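You operate a simulated robot arm through the tools that you are given. There is no shell and no other tool. Be economical: measure what you need, move in short steps, check, and stop when the job is done.

You are at the controls of a simulated robot arm. One attempt, no reset.

## Task
Fetch the black controller and set it in the yellow tray.

Only the result counts: the job must be done as asked and must still hold three seconds after the hand-in. Knocking over, shifting, dropping, spilling or breaking anything else fails it.

## Robot
A 7-joint arm with a two-finger parallel gripper, fixed in place. Base frame: the origin is at the foot of the arm, x ahead of it, y to its left, z up; the work surface is at about z = 0. Units: m, degrees, N and s.
With the tool pointing down near the work surface it reaches from about 0.24 to 0.62 m from the base axis. Its first joint turns from -66.0 to 66.0 degrees. Payload 2.6 kg.
The TCP is the grasp point between the finger pads, 0.03 m short of the fingertips. In the tool frame z runs along the fingers and y along their closing line. Largest opening 0.094 m; finger width 0.028, thickness 0.01; the body of the gripper, 0.05 by 0.096 m, starts 0.055 m behind the TCP.
Orientation is told as [roll, pitch, yaw] about the base's x, y, z axes, in that order, counted from this pose: with the fingers straight down and closing along the base's y, the tool's x points along the base's -x, its y along +y and its z along -z.

## Interface
- The arm moves only by the tool apply_moves. Its argument "moves" is a list of rows, each a list of 3 entries, a list of its own where there are three numbers: the shift along the tool's x, y, z in m, then the turn, a rotation vector about the tool's x, y, z in degrees, then the closure in counts, from 0 (fully open) to 255 (shut). In form: [[[tx, ty, tz], [rx, ry, rz], jaw], ...]. A call has 1 to 20 rows; each row is the pose to reach, as a shift and turn from the pose commanded when the call began, along the tool's axes at that moment. Rows are played at 5 a second. More than 0.05 m and 8.6 degrees between two rows, or a gripper value outside its range, and nothing of the call is played. Where a pose cannot be reached the arm comes as near as it can. A force on the tool above 40 N (or 10 N above the force at the start of the call, whichever is more), or a blocked arm, ends the call early, and 0.2 s more pass. The fingers move at their own pace (about 0.072 m/s each) and stop on an object; they squeeze with about 44 N. The grip force told is the motor's: it shows also when the fingers shut on nothing. Time passes only in rows, and 0.2 s behind the last, so rows that repeat a pose let the fingers close. The reply holds the time, the measured pose of the TCP, the force on the tool along the base axes, the opening and the grip force, in the units named above and with some noise.
- Cameras (640 x 400 px; columns grow to the right, rows downward): "scene" is fixed at [0.0389, 0.433, 0.5675]; the picture's right is [-0.76, -0.66, 0.00], its down [-0.35, 0.40, -0.85] and it looks along [0.56, -0.64, -0.53] (base axes); focal length 325 px, centre (320, 200). "wrist" rides on the gripper at [-0.037, 0, -0.058] in the tool frame; the picture's right is [0.00, -1.00, 0.00], its down [0.97, 0.00, -0.24] and it looks along [0.24, 0.00, 0.97] (tool axes); focal length 218 px, centre (320, 200).
- get_image(camera): a new picture of that camera. The clock stands still meanwhile.
- locate(camera, pixels): there is no depth. For up to 12 entries [column, row, z] of the newest picture of that camera ("zoom" is the newest enlarged one), the place [x, y] in the base frame at which the ray of that pixel passes the height z, good to about 0.003 m. The clock stands still meanwhile.
- enlarge(camera, box): a new picture of the part [left, top, right, bottom] of that camera's present view, enlarged. The clock stands still meanwhile.
- finish_job(): hands the job in; it is judged then, once.

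Go step by step. Measure first, check grasps and placings, and put right what went wrong. The budget is 60 turns and 30 pictures, counting those below and the enlarged ones. Unless the task says otherwise, let go and move clear before handing in, and close with one line.

The tools are called after "Emit:" by a JSON object that holds its "fn" and its "kwargs". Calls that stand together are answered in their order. apply_moves: Moves the arm, as the interface text tells. Its arguments: {"type":"object","properties":{"moves":{"type":"array"}},"required":["moves"]} The other tools are called the same way: get_image (camera) takes a picture; locate (camera, pixels) gives the place at which the rays of pixels pass given heights; enlarge (camera, box) takes an enlarged picture of a part of a camera's view; finish_job () hands the job in.

At the start:

```text
clock: 0.0
ee_pos: [0.4072, -0.1269, 0.2812]
orientation: [0.0, -0.1, 0.0]
contact_force: [0.8, 0.1, 0.7]
grip_width: 0.0938
grasp_force: 0.1
```

scene: 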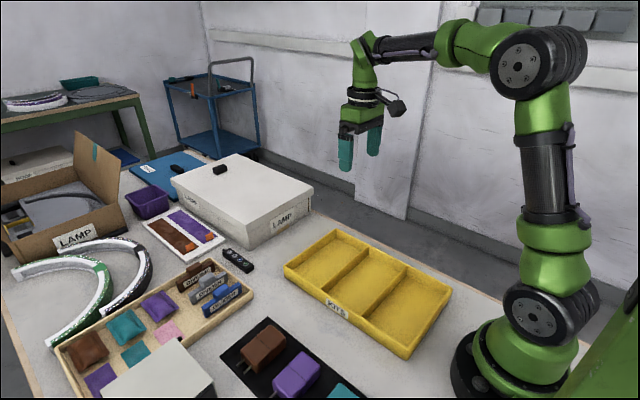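
wrist: 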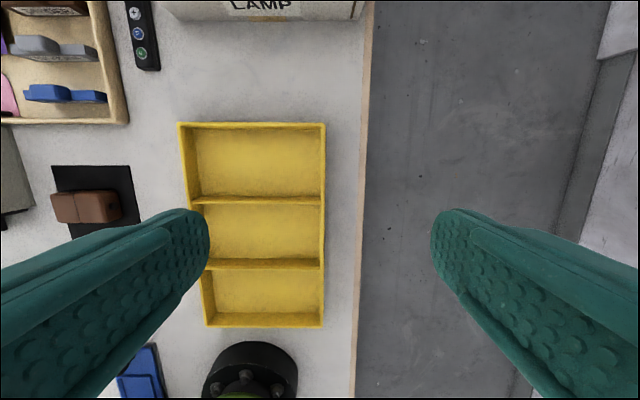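

The black controller with buttons seems to be at scene (238,260) and wrist (142,35). I'll enlarge both views and check the other small black items too.

Emit:
{"fn": "enlarge", "kwargs": {"camera": "scene", "box": [120, 140, 320, 300]}}

Emit:
{"fn": "enlarge", "kwargs": {"camera": "wrist", "box": [60, 0, 360, 188]}}

Emit:
{"fn": "locate", "kwargs": {"camera": "wrist", "pixels": [[126, 2, 0.015], [150, 2, 0.015], [136, 70, 0.015], [160, 70, 0.015], [179, 123, 0.04], [326, 123, 0.04], [324, 326, 0.04], [206, 326, 0.04], [324, 200, 0.04], [192, 200, 0.04], [130, 122, 0.04]]}}

Emit:
{"fn": "locate", "kwargs": {"camera": "scene", "pixels": [[222, 252, 0.015], [232, 247, 0.015], [254, 264, 0.015], [246, 272, 0.015], [335, 230, 0.04], [452, 290, 0.04], [404, 352, 0.04], [285, 266, 0.04]]}}

```text
2.50 times, centred on (220, 220) of scene
```

zoom: 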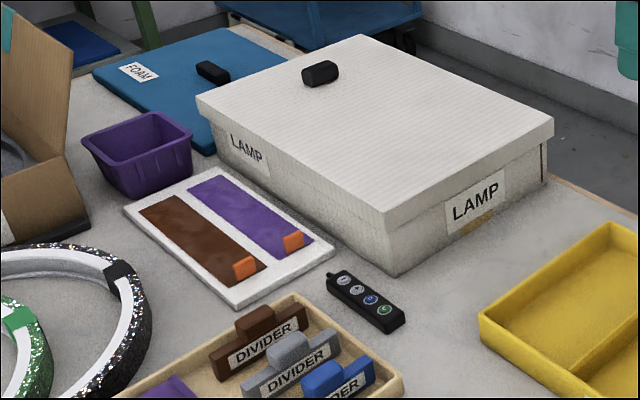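

```text
2.13 times, centred on (210, 94) of wrist
```

zoom: 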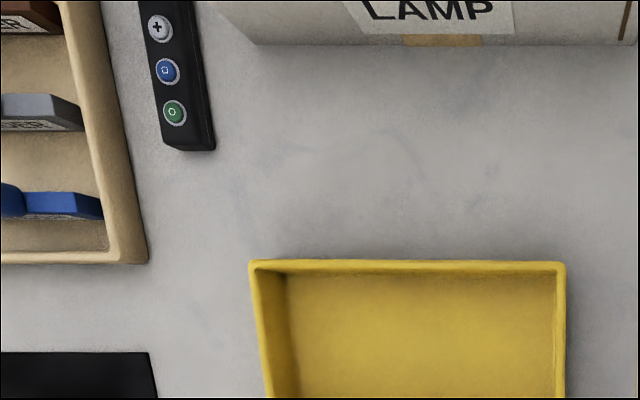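

```text
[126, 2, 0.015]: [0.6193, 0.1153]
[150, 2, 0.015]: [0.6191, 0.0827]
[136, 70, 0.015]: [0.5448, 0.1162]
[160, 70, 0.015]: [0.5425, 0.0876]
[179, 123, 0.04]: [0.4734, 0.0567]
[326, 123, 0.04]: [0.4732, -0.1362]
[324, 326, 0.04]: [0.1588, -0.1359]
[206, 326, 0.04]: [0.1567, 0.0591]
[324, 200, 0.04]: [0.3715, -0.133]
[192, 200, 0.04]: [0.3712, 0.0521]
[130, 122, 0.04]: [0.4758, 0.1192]
```

```text
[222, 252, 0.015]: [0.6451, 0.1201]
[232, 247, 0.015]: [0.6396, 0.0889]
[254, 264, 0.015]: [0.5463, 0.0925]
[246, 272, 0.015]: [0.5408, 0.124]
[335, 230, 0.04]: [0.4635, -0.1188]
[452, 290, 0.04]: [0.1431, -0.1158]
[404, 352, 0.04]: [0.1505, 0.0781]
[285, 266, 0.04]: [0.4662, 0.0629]
```

The controller lies roughly along x (about 0.54–0.64, y≈0.103), with the LAMP box and the wooden organiser beside it. I'll move above it and measure the box and organiser clearances.

Emit:
{"fn": "locate", "kwargs": {"camera": "scene", "pixels": [[251, 250, 0.0], [247, 225, 0.08], [247, 225, 0.1], [313, 190, 0.1], [171, 180, 0.1], [254, 291, 0.04], [208, 259, 0.04]]}}

Emit:
{"fn": "apply_moves", "kwargs": {"moves": [[[-0.025, 0.033, 0.012], [0, 0, 0], 0], [[-0.05, 0.066, 0.024], [0, 0, 0], 0], [[-0.075, 0.099, 0.036], [0, 0, 0], 0], [[-0.1, 0.132, 0.048], [0, 0, 0], 0], [[-0.125, 0.165, 0.06], [0, 0, 0], 0], [[-0.15, 0.198, 0.07], [0, 0, 0], 0], [[-0.17, 0.23, 0.08], [0, 0, 0], 0], [[-0.17, 0.23, 0.08], [0, 0, 0], 0]]}}

Emit:
{"fn": "get_image", "kwargs": {"camera": "wrist"}}

```text
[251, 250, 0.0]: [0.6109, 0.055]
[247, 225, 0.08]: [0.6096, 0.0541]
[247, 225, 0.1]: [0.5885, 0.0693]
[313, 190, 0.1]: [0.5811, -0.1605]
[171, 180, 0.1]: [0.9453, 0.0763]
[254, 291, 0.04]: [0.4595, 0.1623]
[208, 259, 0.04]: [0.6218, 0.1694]
```

```text
clock: 1.8
ee_pos: [0.5768, 0.1028, 0.2017]
orientation: [0.0, 0.0, 0.0]
contact_force: [0.5, 0.2, 0.0]
grip_width: 0.0943
grasp_force: 0.0
```

```text
25 pictures are left
```

wrist: 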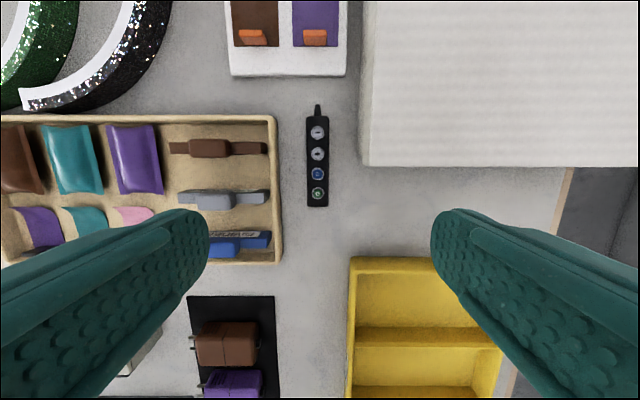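

Emit:
{"fn": "locate", "kwargs": {"camera": "wrist", "pixels": [[307, 116, 0.015], [328, 116, 0.015], [307, 207, 0.015], [328, 207, 0.015], [317, 105, 0.01], [277, 118, 0.04], [281, 264, 0.04], [368, 166, 0.08], [348, 78, 0.02], [350, 258, 0.03], [436, 258, 0.03], [348, 330, 0.03]]}}

Emit:
{"fn": "enlarge", "kwargs": {"camera": "wrist", "box": [240, 80, 400, 280]}}

```text
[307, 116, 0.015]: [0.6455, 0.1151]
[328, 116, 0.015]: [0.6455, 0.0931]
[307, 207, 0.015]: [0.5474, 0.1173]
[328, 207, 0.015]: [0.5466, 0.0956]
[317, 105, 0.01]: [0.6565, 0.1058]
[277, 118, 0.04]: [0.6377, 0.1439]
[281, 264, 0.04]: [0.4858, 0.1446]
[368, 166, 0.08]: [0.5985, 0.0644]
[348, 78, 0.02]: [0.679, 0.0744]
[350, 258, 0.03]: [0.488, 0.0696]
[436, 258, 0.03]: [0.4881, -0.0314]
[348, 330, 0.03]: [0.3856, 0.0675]
```

```text
2.00 times, centred on (320, 180) of wrist
```

zoom: 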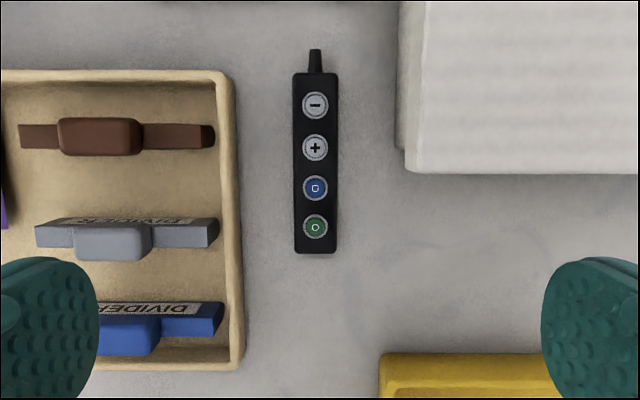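

The controller body spans x 0.547–0.646 at y≈0.1055 and is about 0.022 wide. The LAMP box corner is at about (0.60, 0.065) and 0.09 high, so I'll tilt the tool 12° to keep the gripper body off the box, part-close the fingers, and come down partway.

Emit:
{"fn": "apply_moves", "kwargs": {"moves": [[[-0.0005, 0.001, 0.02], [0, -4, 0], 133], [[-0.001, 0.002, 0.045], [0, -8, 0], 133], [[-0.002, 0.0025, 0.07], [0, -12, 0], 133], [[-0.002, 0.0025, 0.095], [0, -12, 0], 133], [[-0.002, 0.0025, 0.105], [0, -12, 0], 133], [[-0.002, 0.0025, 0.105], [0, -12, 0], 133]]}}

Emit:
{"fn": "get_image", "kwargs": {"camera": "wrist"}}

Emit:
{"fn": "get_image", "kwargs": {"camera": "scene"}}

```text
clock: 3.2
ee_pos: [0.5787, 0.1044, 0.0964]
orientation: [0.1, -12.1, 0.0]
contact_force: [0.5, 0.0, -0.6]
grip_width: 0.0448
grasp_force: 0.1
```

```text
23 pictures are left
```

wrist: 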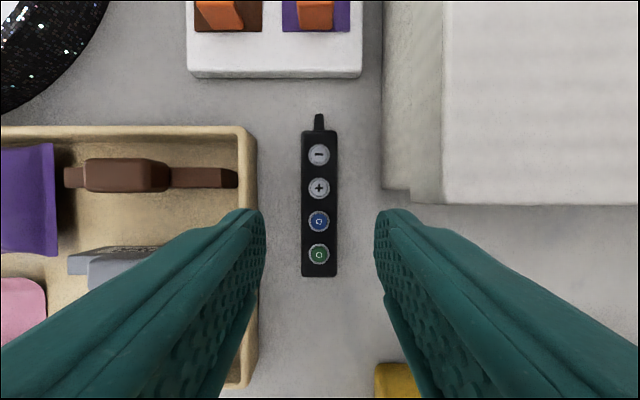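

```text
22 pictures are left
```

scene: 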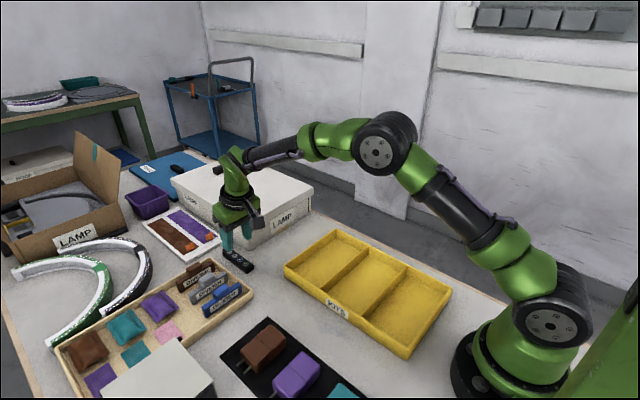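

The controller sits midway between the fingers (columns 302–338, centred on 320) and both neighbours are clear. I'll go straight down about 0.06 m.

Emit:
{"fn": "apply_moves", "kwargs": {"moves": [[[0.0031, 0, 0.0147], [0, 0, 0], 133], [[0.0062, 0, 0.0293], [0, 0, 0], 133], [[0.0083, 0, 0.0391], [0, 0, 0], 133], [[0.0104, 0, 0.0489], [0, 0, 0], 133], [[0.0125, 0, 0.0587], [0, 0, 0], 133], [[0.0125, 0, 0.0587], [0, 0, 0], 133]]}}

Emit:
{"fn": "get_image", "kwargs": {"camera": "wrist"}}

Emit:
{"fn": "enlarge", "kwargs": {"camera": "scene", "box": [180, 190, 300, 290]}}

```text
clock: 4.6
ee_pos: [0.5795, 0.1059, 0.0356]
orientation: [0.0, -12.0, 0.0]
contact_force: [0.6, -0.6, 1.2]
grip_width: 0.0447
grasp_force: 0.1
```

```text
21 pictures are left
```

wrist: 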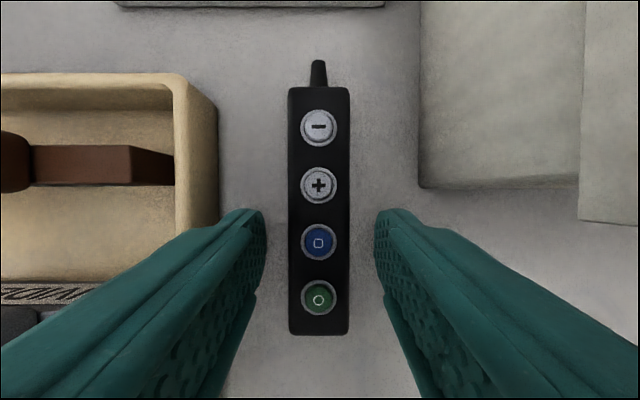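

```text
4.00 times, centred on (240, 240) of scene
```

zoom: 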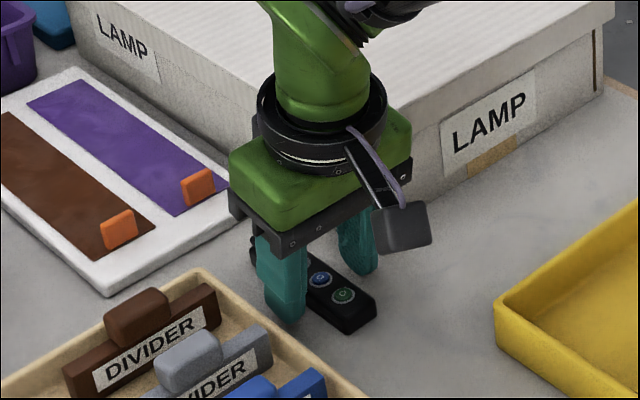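

The fingertips straddle the controller around its blue button with no contact. I'll close now.

Emit:
{"fn": "apply_moves", "kwargs": {"moves": [[[0, 0, 0], [0, 0, 0], 255], [[0, 0, 0], [0, 0, 0], 255], [[0, 0, 0], [0, 0, 0], 255], [[0, 0, 0], [0, 0, 0], 255]]}}

```text
clock: 5.6
ee_pos: [0.5776, 0.1054, 0.036]
orientation: [0.0, -12.0, 0.0]
contact_force: [0.4, 0.6, 0.1]
grip_width: 0.0235
grasp_force: 44.0
```

The grip is holding at a 0.0235 opening with 44 N. I'll lift straight up.

Emit:
{"fn": "apply_moves", "kwargs": {"moves": [[[-0.0042, 0, -0.0196], [0, 0, 0], 255], [[-0.0104, 0, -0.0489], [0, 0, 0], 255], [[-0.0166, 0, -0.0782], [0, 0, 0], 255], [[-0.0229, 0, -0.1076], [0, 0, 0], 255], [[-0.0279, 0, -0.131], [0, 0, 0], 255], [[-0.0279, 0, -0.131], [0, 0, 0], 255]]}}

Emit:
{"fn": "get_image", "kwargs": {"camera": "wrist"}}

Emit:
{"fn": "get_image", "kwargs": {"camera": "scene"}}

```text
clock: 7.0
ee_pos: [0.5804, 0.1051, 0.1714]
orientation: [-0.1, -11.9, 0.2]
contact_force: [0.1, -0.4, -0.5]
grip_width: 0.0
grasp_force: 33.2
```

```text
19 pictures are left
```

wrist: 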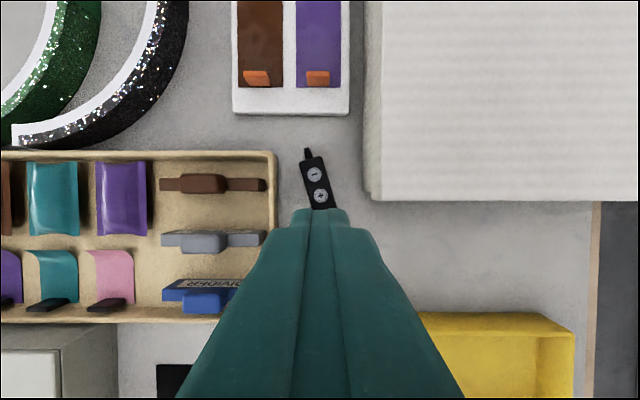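

```text
18 pictures are left
```

scene: 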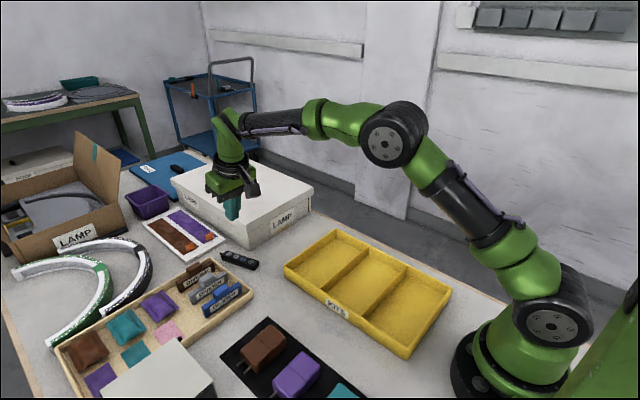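

The fingers are shut on nothing: the controller slipped out and now lies slightly rotated on the table at wrist (317,180). I'll reopen the fingers and measure it again, including its height.

Emit:
{"fn": "apply_moves", "kwargs": {"moves": [[[0, 0, 0], [0, 4, 0], 120], [[0, 0, 0], [0, 8, 0], 120], [[0, 0, 0], [0, 12, 0], 120], [[0, 0, 0], [0, 12, 0], 120]]}}

Emit:
{"fn": "enlarge", "kwargs": {"camera": "wrist", "box": [240, 80, 400, 280]}}

Emit:
{"fn": "enlarge", "kwargs": {"camera": "scene", "box": [200, 220, 296, 280]}}

```text
clock: 8.0
ee_pos: [0.5797, 0.1042, 0.1704]
orientation: [0.0, 0.1, 0.0]
contact_force: [0.5, -0.7, -0.1]
grip_width: 0.0498
grasp_force: 0.1
```

```text
2.00 times, centred on (320, 180) of wrist
```

zoom: 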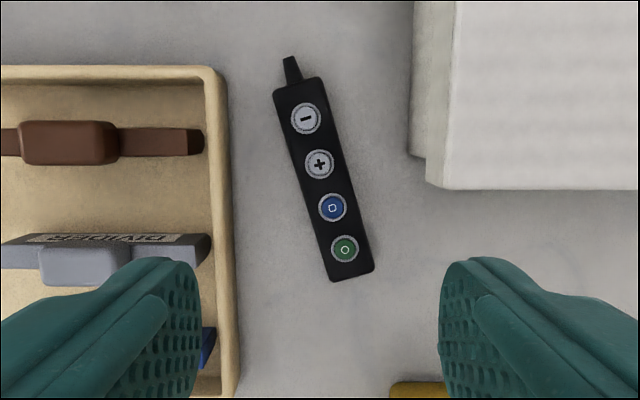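

```text
6.67 times, centred on (248, 250) of scene
```

zoom: 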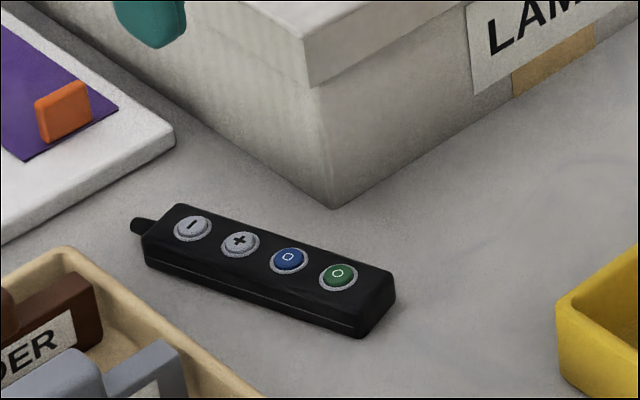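

The controller is only about 0.012–0.014 high and has turned by roughly 13–15°. My last grip was too shallow, so I'll locate its corners and go lower this time.

Emit:
{"fn": "locate", "kwargs": {"camera": "zoom", "pixels": [[145, 238, 0.013], [178, 204, 0.013], [395, 285, 0.013], [360, 318, 0.013], [333, 208, 0.0], [304, 84, 0.07], [317, 40, 0.09]]}}

Emit:
{"fn": "locate", "kwargs": {"camera": "wrist", "pixels": [[376.5, 122, 0.013], [400, 119, 0.013], [404, 220, 0.013], [427, 213, 0.013]]}}

Emit:
{"fn": "get_image", "kwargs": {"camera": "wrist"}}

```text
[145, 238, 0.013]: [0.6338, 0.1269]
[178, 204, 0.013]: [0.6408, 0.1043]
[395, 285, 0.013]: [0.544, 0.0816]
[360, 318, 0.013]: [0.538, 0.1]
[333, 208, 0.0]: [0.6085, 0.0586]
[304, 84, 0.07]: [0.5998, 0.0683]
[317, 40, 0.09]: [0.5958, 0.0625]
```

```text
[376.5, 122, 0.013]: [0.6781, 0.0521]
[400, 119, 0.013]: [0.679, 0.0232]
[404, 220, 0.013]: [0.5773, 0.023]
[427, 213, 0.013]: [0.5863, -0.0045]
```

```text
15 pictures are left
```

wrist: 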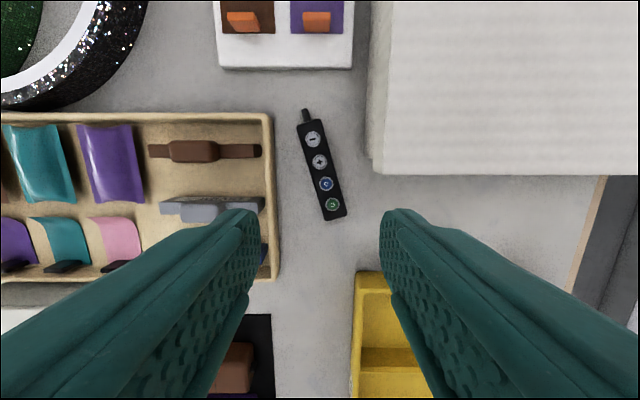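

I'll use the new picture's corners (297,124), (319,119), (325,220) and (347,213) to cross-check the pose.

Emit:
{"fn": "locate", "kwargs": {"camera": "wrist", "pixels": [[297, 124, 0.013], [319, 119, 0.013], [325, 220, 0.013], [347, 213, 0.013], [273, 270, 0.04], [356, 272, 0.03], [384, 174, 0.09]]}}

```text
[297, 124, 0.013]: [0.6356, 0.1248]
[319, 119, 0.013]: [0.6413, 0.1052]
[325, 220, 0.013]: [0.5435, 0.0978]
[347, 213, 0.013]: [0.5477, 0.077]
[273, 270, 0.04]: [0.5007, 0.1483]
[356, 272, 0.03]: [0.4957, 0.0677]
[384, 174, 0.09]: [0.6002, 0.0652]
```

Both cameras agree: the controller's near end is at about (0.543, 0.089) with a yaw of about 15°. I'll pinch it low near that end with a vertical tool, away from the box, then drag it back into open space.

Emit:
{"fn": "apply_moves", "kwargs": {"moves": [[[0.012, -0.006, 0.02], [0, 0, -5], 125], [[0.0247, -0.0118, 0.04], [0, 0, -10], 125], [[0.0247, -0.0118, 0.06], [0, 0, -15], 125], [[0.0247, -0.0118, 0.085], [0, 0, -15], 125], [[0.0247, -0.0118, 0.105], [0, 0, -15], 125], [[0.0247, -0.0118, 0.12], [0, 0, -15], 125], [[0.0247, -0.0118, 0.13], [0, 0, -15], 125], [[0.0247, -0.0118, 0.137], [0, 0, -15], 125], [[0.0247, -0.0118, 0.137], [0, 0, -15], 125]]}}

Emit:
{"fn": "get_image", "kwargs": {"camera": "wrist"}}

Emit:
{"fn": "enlarge", "kwargs": {"camera": "scene", "box": [200, 200, 296, 290]}}

```text
clock: 10.0
ee_pos: [0.5543, 0.0934, 0.0327]
orientation: [0.0, 0.1, 15.0]
contact_force: [-0.2, 0.1, -0.2]
grip_width: 0.048
grasp_force: 0.0
```

```text
14 pictures are left
```

wrist: 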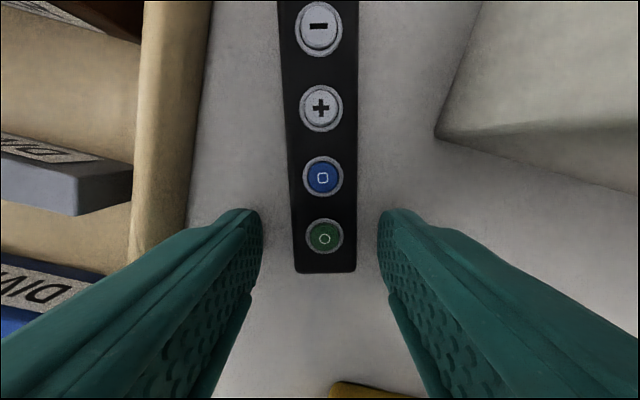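

```text
4.44 times, centred on (248, 245) of scene
```

zoom: 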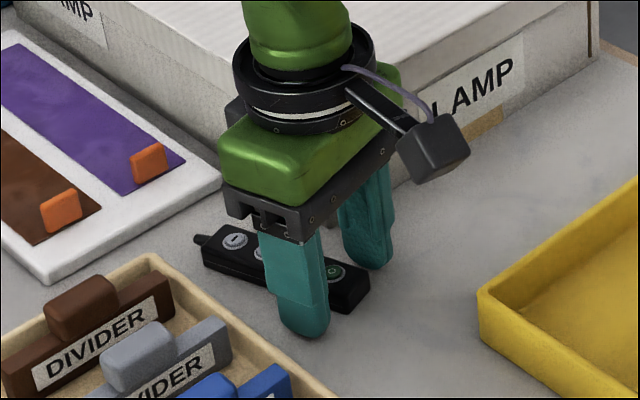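

The fingers straddle the green-button end, low and clear of everything. I'll close and drag it 0.035 m toward the base.

Emit:
{"fn": "apply_moves", "kwargs": {"moves": [[[0, 0, 0], [0, 0, 0], 255], [[0, 0, 0], [0, 0, 0], 255], [[0, 0, 0], [0, 0, 0], 255], [[0.006, 0.0015, 0], [0, 0, 0], 255], [[0.013, 0.0035, 0], [0, 0, 0], 255], [[0.02, 0.0053, 0], [0, 0, 0], 255], [[0.027, 0.007, 0], [0, 0, 0], 255], [[0.034, 0.009, 0], [0, 0, 0], 255], [[0.034, 0.009, 0], [0, 0, 0], 255]]}}

Emit:
{"fn": "get_image", "kwargs": {"camera": "wrist"}}

```text
clock: 12.0
ee_pos: [0.5186, 0.0934, 0.0342]
orientation: [0.0, 0.1, 15.2]
contact_force: [0.2, 0.7, 0.2]
grip_width: 0.0238
grasp_force: 43.7
```

```text
12 pictures are left
```

wrist: 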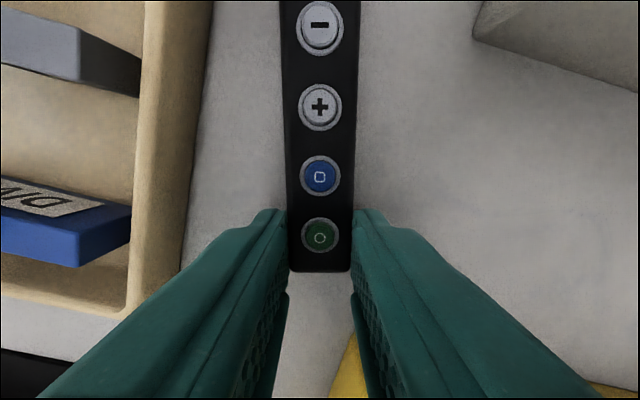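

The drag worked. I'll open slightly, slide forward 0.036 m along the controller's axis to its centre, and check.

Emit:
{"fn": "apply_moves", "kwargs": {"moves": [[[0, 0, 0], [0, 0, 0], 157], [[0, 0, 0], [0, 0, 0], 157], [[-0.012, 0, 0], [0, 0, 0], 157], [[-0.024, 0, 0.0005], [0, 0, 0], 157], [[-0.036, 0, 0.001], [0, 0, 0], 157], [[-0.036, 0, 0.001], [0, 0, 0], 157]]}}

Emit:
{"fn": "get_image", "kwargs": {"camera": "wrist"}}

```text
clock: 13.4
ee_pos: [0.5538, 0.1014, 0.0328]
orientation: [0.1, 0.0, 14.9]
contact_force: [0.2, 0.2, 0.4]
grip_width: 0.0361
grasp_force: 0.0
```

```text
11 pictures are left
```

wrist: 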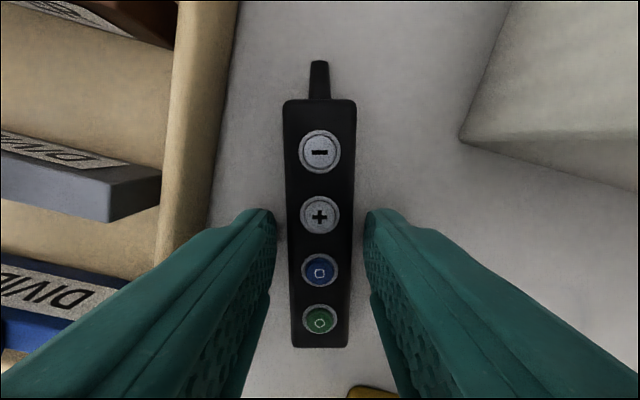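

The controller is centred between the fingers, with the pads at its middle. I'll close and do a short, slow test lift.

Emit:
{"fn": "apply_moves", "kwargs": {"moves": [[[0, 0, 0], [0, 0, 0], 255], [[0, 0, 0], [0, 0, 0], 255], [[0, 0, 0], [0, 0, 0], 255], [[0, 0, 0], [0, 0, 0], 255], [[0, 0, -0.005], [0, 0, 0], 255], [[0, 0, -0.01], [0, 0, 0], 255], [[0, 0, -0.015], [0, 0, 0], 255], [[0, 0, -0.02], [0, 0, 0], 255], [[0, 0, -0.025], [0, 0, 0], 255], [[0, 0, -0.025], [0, 0, 0], 255]]}}

Emit:
{"fn": "enlarge", "kwargs": {"camera": "scene", "box": [200, 200, 296, 290]}}

```text
clock: 15.6
ee_pos: [0.5533, 0.102, 0.0587]
orientation: [0.0, 0.0, 15.1]
contact_force: [-0.6, -0.7, -0.2]
grip_width: 0.0237
grasp_force: 44.4
```

```text
4.44 times, centred on (248, 245) of scene
```

zoom: 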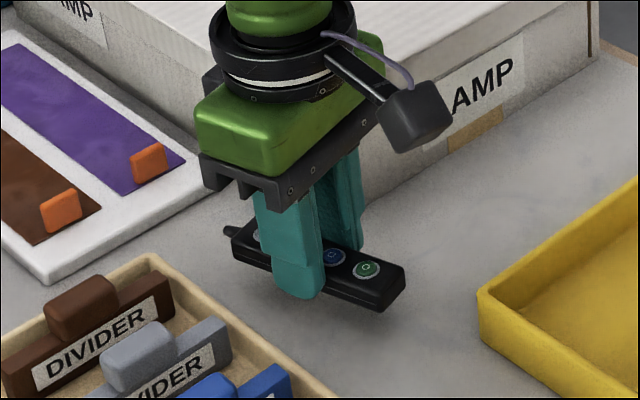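

The controller is up and held level. I'll lift it slowly higher, then turn toward 90° so its length runs along the compartment.

Emit:
{"fn": "apply_moves", "kwargs": {"moves": [[[0, 0, -0.01], [0, 0, 0], 255], [[0, 0, -0.025], [0, 0, 0], 255], [[0, 0, -0.04], [0, 0, 0], 255], [[0, 0, -0.055], [0, 0, 0], 255], [[0, 0, -0.07], [0, 0, 0], 255], [[0, 0, -0.085], [0, 0, 0], 255], [[0.015, 0, -0.09], [0, 0, 0], 255], [[0.03, 0, -0.09], [0, 0, 0], 255], [[0.045, -0.005, -0.09], [0, 0, 0], 255], [[0.06, -0.015, -0.09], [0, 0, 0], 255], [[0.075, -0.03, -0.09], [0, 0, 0], 255], [[0.085, -0.045, -0.09], [0, 0, 0], 255], [[0.095, -0.06, -0.09], [0, 0, 0], 255], [[0.1, -0.075, -0.09], [0, 0, 0], 255], [[0.1, -0.075, -0.09], [0, 0, 0], 255]]}}

```text
clock: 18.8
ee_pos: [0.4774, 0.0037, 0.1476]
orientation: [0.0, 0.0, 15.1]
contact_force: [0.5, 0.7, -0.1]
grip_width: 0.0238
grasp_force: 43.7
```

Still held, at (0.477, 0.004, 0.148). I'll rotate 75° now.

Emit:
{"fn": "apply_moves", "kwargs": {"moves": [[[0, 0, 0], [0, 0, -6], 255], [[0, 0, 0], [0, 0, -12], 255], [[0, 0, 0], [0, 0, -18], 255], [[0, 0, 0], [0, 0, -24], 255], [[0, 0, 0], [0, 0, -30], 255], [[0, 0, 0], [0, 0, -36], 255], [[0, 0, 0], [0, 0, -42], 255], [[0, 0, 0], [0, 0, -48], 255], [[0, 0, 0], [0, 0, -54], 255], [[0, 0, 0], [0, 0, -60], 255], [[0, 0, 0], [0, 0, -66], 255], [[0, 0, 0], [0, 0, -71], 255], [[0, 0, 0], [0, 0, -75], 255], [[0, 0, 0], [0, 0, -75], 255]]}}

Emit:
{"fn": "get_image", "kwargs": {"camera": "wrist"}}

Emit:
{"fn": "get_image", "kwargs": {"camera": "scene"}}

```text
clock: 21.8
ee_pos: [0.4764, 0.0039, 0.1478]
orientation: [-0.1, 0.0, 90.1]
contact_force: [0.6, 0.3, -0.3]
grip_width: 0.0234
grasp_force: 43.6
```

```text
9 pictures are left
```

wrist: 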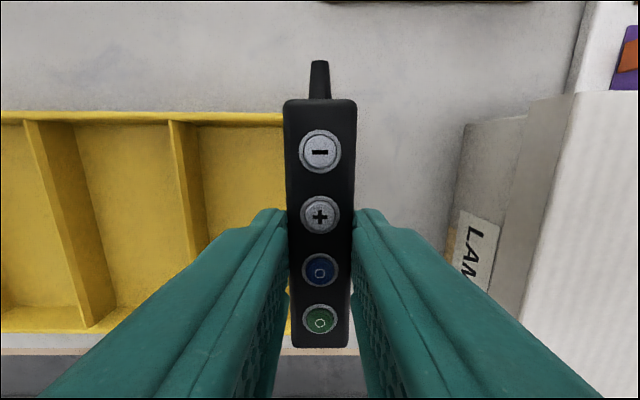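

```text
8 pictures are left
```

scene: 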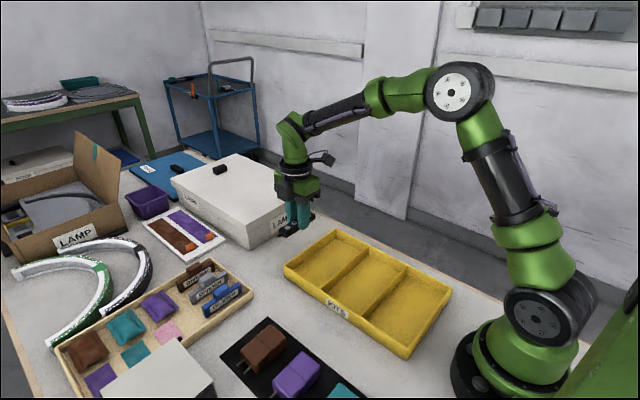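

The grip is solid and the controller now runs along y. I'll measure the far compartment's walls.

Emit:
{"fn": "locate", "kwargs": {"camera": "wrist", "pixels": [[172, 121, 0.03], [196, 250, 0.03], [270, 114, 0.03], [100, 330, 0.03], [280, 126, 0.03], [172, 121, 0.04], [100, 330, 0.04]]}}

Emit:
{"fn": "locate", "kwargs": {"camera": "scene", "pixels": [[335, 230, 0.03], [285, 266, 0.03], [370, 250, 0.03], [323, 291, 0.03], [452, 290, 0.03], [404, 350, 0.03]]}}

Emit:
{"fn": "enlarge", "kwargs": {"camera": "scene", "box": [270, 210, 430, 330]}}

```text
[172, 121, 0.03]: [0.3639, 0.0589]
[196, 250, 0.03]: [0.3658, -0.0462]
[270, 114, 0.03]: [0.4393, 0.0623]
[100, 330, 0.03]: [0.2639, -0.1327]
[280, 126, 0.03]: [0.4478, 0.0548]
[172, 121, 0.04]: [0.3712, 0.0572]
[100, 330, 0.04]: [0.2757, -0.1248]
```

```text
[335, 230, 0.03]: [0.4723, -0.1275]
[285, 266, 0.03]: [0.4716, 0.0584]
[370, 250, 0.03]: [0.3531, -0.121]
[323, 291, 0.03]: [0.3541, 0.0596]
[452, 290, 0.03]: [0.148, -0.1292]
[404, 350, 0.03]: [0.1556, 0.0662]
```

```text
3.33 times, centred on (350, 270) of scene
```

zoom: 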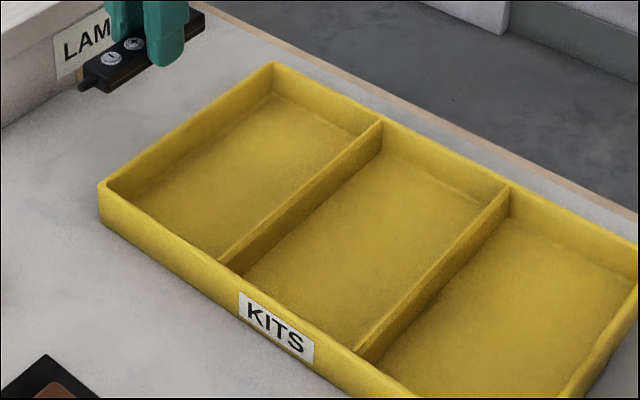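

The far compartment runs from x≈0.37 to 0.475 and y≈−0.13 to 0.06. I'll move over its centre (0.42, −0.035) and come down close to the floor.

Emit:
{"fn": "apply_moves", "kwargs": {"moves": [[[0.013, 0.019, 0], [0, 0, 0], 255], [[0.026, 0.038, 0], [0, 0, 0], 255], [[0.0389, 0.0564, 0], [0, 0, 0], 255], [[0.0389, 0.0564, 0.02], [0, 0, 0], 255], [[0.0389, 0.0564, 0.04], [0, 0, 0], 255], [[0.0389, 0.0564, 0.06], [0, 0, 0], 255], [[0.0389, 0.0564, 0.08], [0, 0, 0], 255], [[0.0389, 0.0564, 0.09], [0, 0, 0], 255], [[0.0389, 0.0564, 0.1], [0, 0, 0], 255], [[0.0389, 0.0564, 0.104], [0, 0, 0], 255], [[0.0389, 0.0564, 0.104], [0, 0, 0], 255]]}}

Emit:
{"fn": "get_image", "kwargs": {"camera": "wrist"}}

Emit:
{"fn": "enlarge", "kwargs": {"camera": "scene", "box": [270, 210, 430, 330]}}

```text
clock: 24.2
ee_pos: [0.4205, -0.0353, 0.0426]
orientation: [0.0, 0.0, 90.1]
contact_force: [-0.3, -0.3, -0.2]
grip_width: 0.0236
grasp_force: 44.2
```

```text
6 pictures are left
```

wrist: 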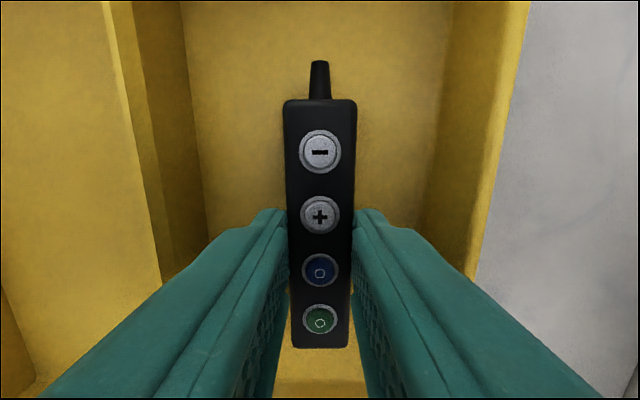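

```text
3.33 times, centred on (350, 270) of scene
```

zoom: 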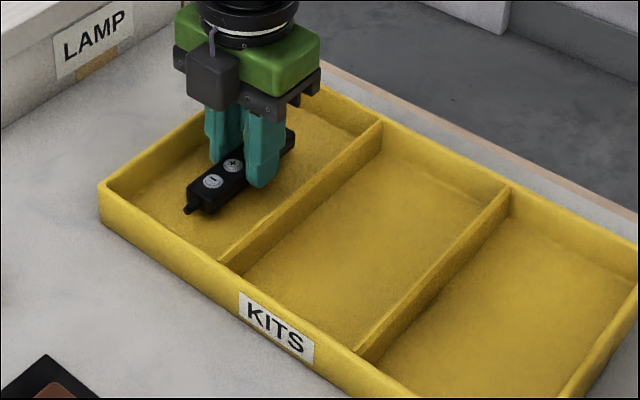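

The controller is inside the compartment, between the walls, just above the floor. I'll lower it gently in 1–2 mm steps and watch the force.

Emit:
{"fn": "apply_moves", "kwargs": {"moves": [[[0, 0, 0.0015], [0, 0, 0], 255], [[0, 0, 0.003], [0, 0, 0], 255], [[0, 0, 0.003], [0, 0, 0], 255]]}}

Emit:
{"fn": "apply_moves", "kwargs": {"moves": [[[0, 0, 0.001], [0, 0, 0], 255], [[0, 0, 0.0015], [0, 0, 0], 255], [[0, 0, 0.0015], [0, 0, 0], 255]]}}

```text
clock: 25.0
ee_pos: [0.42, -0.0365, 0.0409]
orientation: [0.0, 0.0, 90.1]
contact_force: [-0.8, -0.3, -0.4]
grip_width: 0.0238
grasp_force: 44.4
```

```text
clock: 25.8
ee_pos: [0.42, -0.0357, 0.0386]
orientation: [0.0, 0.0, 90.0]
contact_force: [0.3, -0.2, 0.2]
grip_width: 0.0234
grasp_force: 43.5
```

No contact yet. I'll lower a touch more.

Emit:
{"fn": "apply_moves", "kwargs": {"moves": [[[0, 0, 0.001], [0, 0, 0], 255], [[0, 0, 0.0018], [0, 0, 0], 255], [[0, 0, 0.0018], [0, 0, 0], 255]]}}

```text
clock: 26.6
ee_pos: [0.4205, -0.0351, 0.038]
orientation: [0.0, 0.1, 90.1]
contact_force: [-1.0, 0.5, -0.6]
grip_width: 0.0233
grasp_force: 43.8
```

It is within a millimetre or so of the floor. I'll release with a modest opening, pause, and retreat straight up.

Emit:
{"fn": "apply_moves", "kwargs": {"moves": [[[0, 0, 0], [0, 0, 0], 145], [[0, 0, 0], [0, 0, 0], 145], [[0, 0, 0], [0, 0, 0], 145], [[0, 0, -0.01], [0, 0, 0], 145], [[0, 0, -0.03], [0, 0, 0], 145], [[0, 0, -0.06], [0, 0, 0], 145], [[0, 0, -0.1], [0, 0, 0], 145], [[0, 0, -0.14], [0, 0, 0], 145], [[0, 0, -0.14], [0, 0, 0], 145]]}}

Emit:
{"fn": "get_image", "kwargs": {"camera": "scene"}}

Emit:
{"fn": "get_image", "kwargs": {"camera": "wrist"}}

```text
clock: 28.6
ee_pos: [0.4209, -0.0353, 0.1779]
orientation: [0.0, 0.0, 90.1]
contact_force: [0.0, -0.9, -0.1]
grip_width: 0.0402
grasp_force: 0.0
```

```text
4 pictures are left
```

scene: 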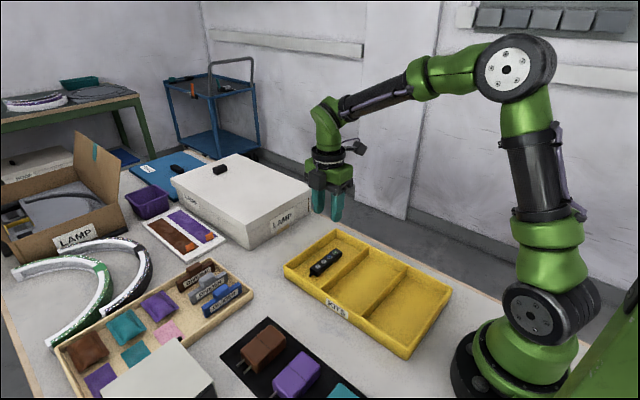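

```text
3 pictures are left
```

wrist: 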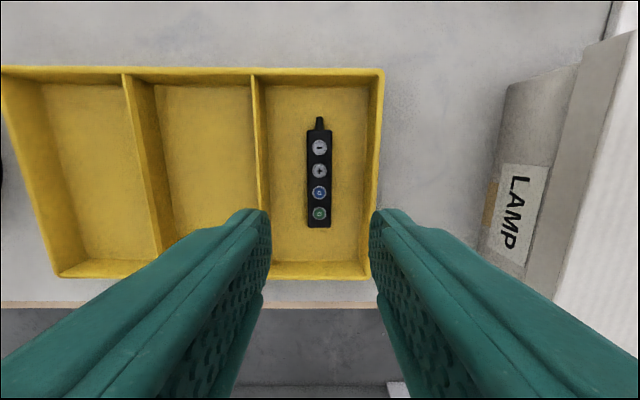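

The controller lies flat in the yellow tray's far compartment, around wrist (319,185). The arm is clear and nothing else appears to have moved, so I'm handing in.

Emit:
{"fn": "finish_job", "kwargs": {}}

```text
The job is handed in.
```

The black controller is lying flat in the far compartment of the yellow tray. My first grip slipped and I had to re-grip it, but nothing else appears to have moved, and the gripper is open and clear.
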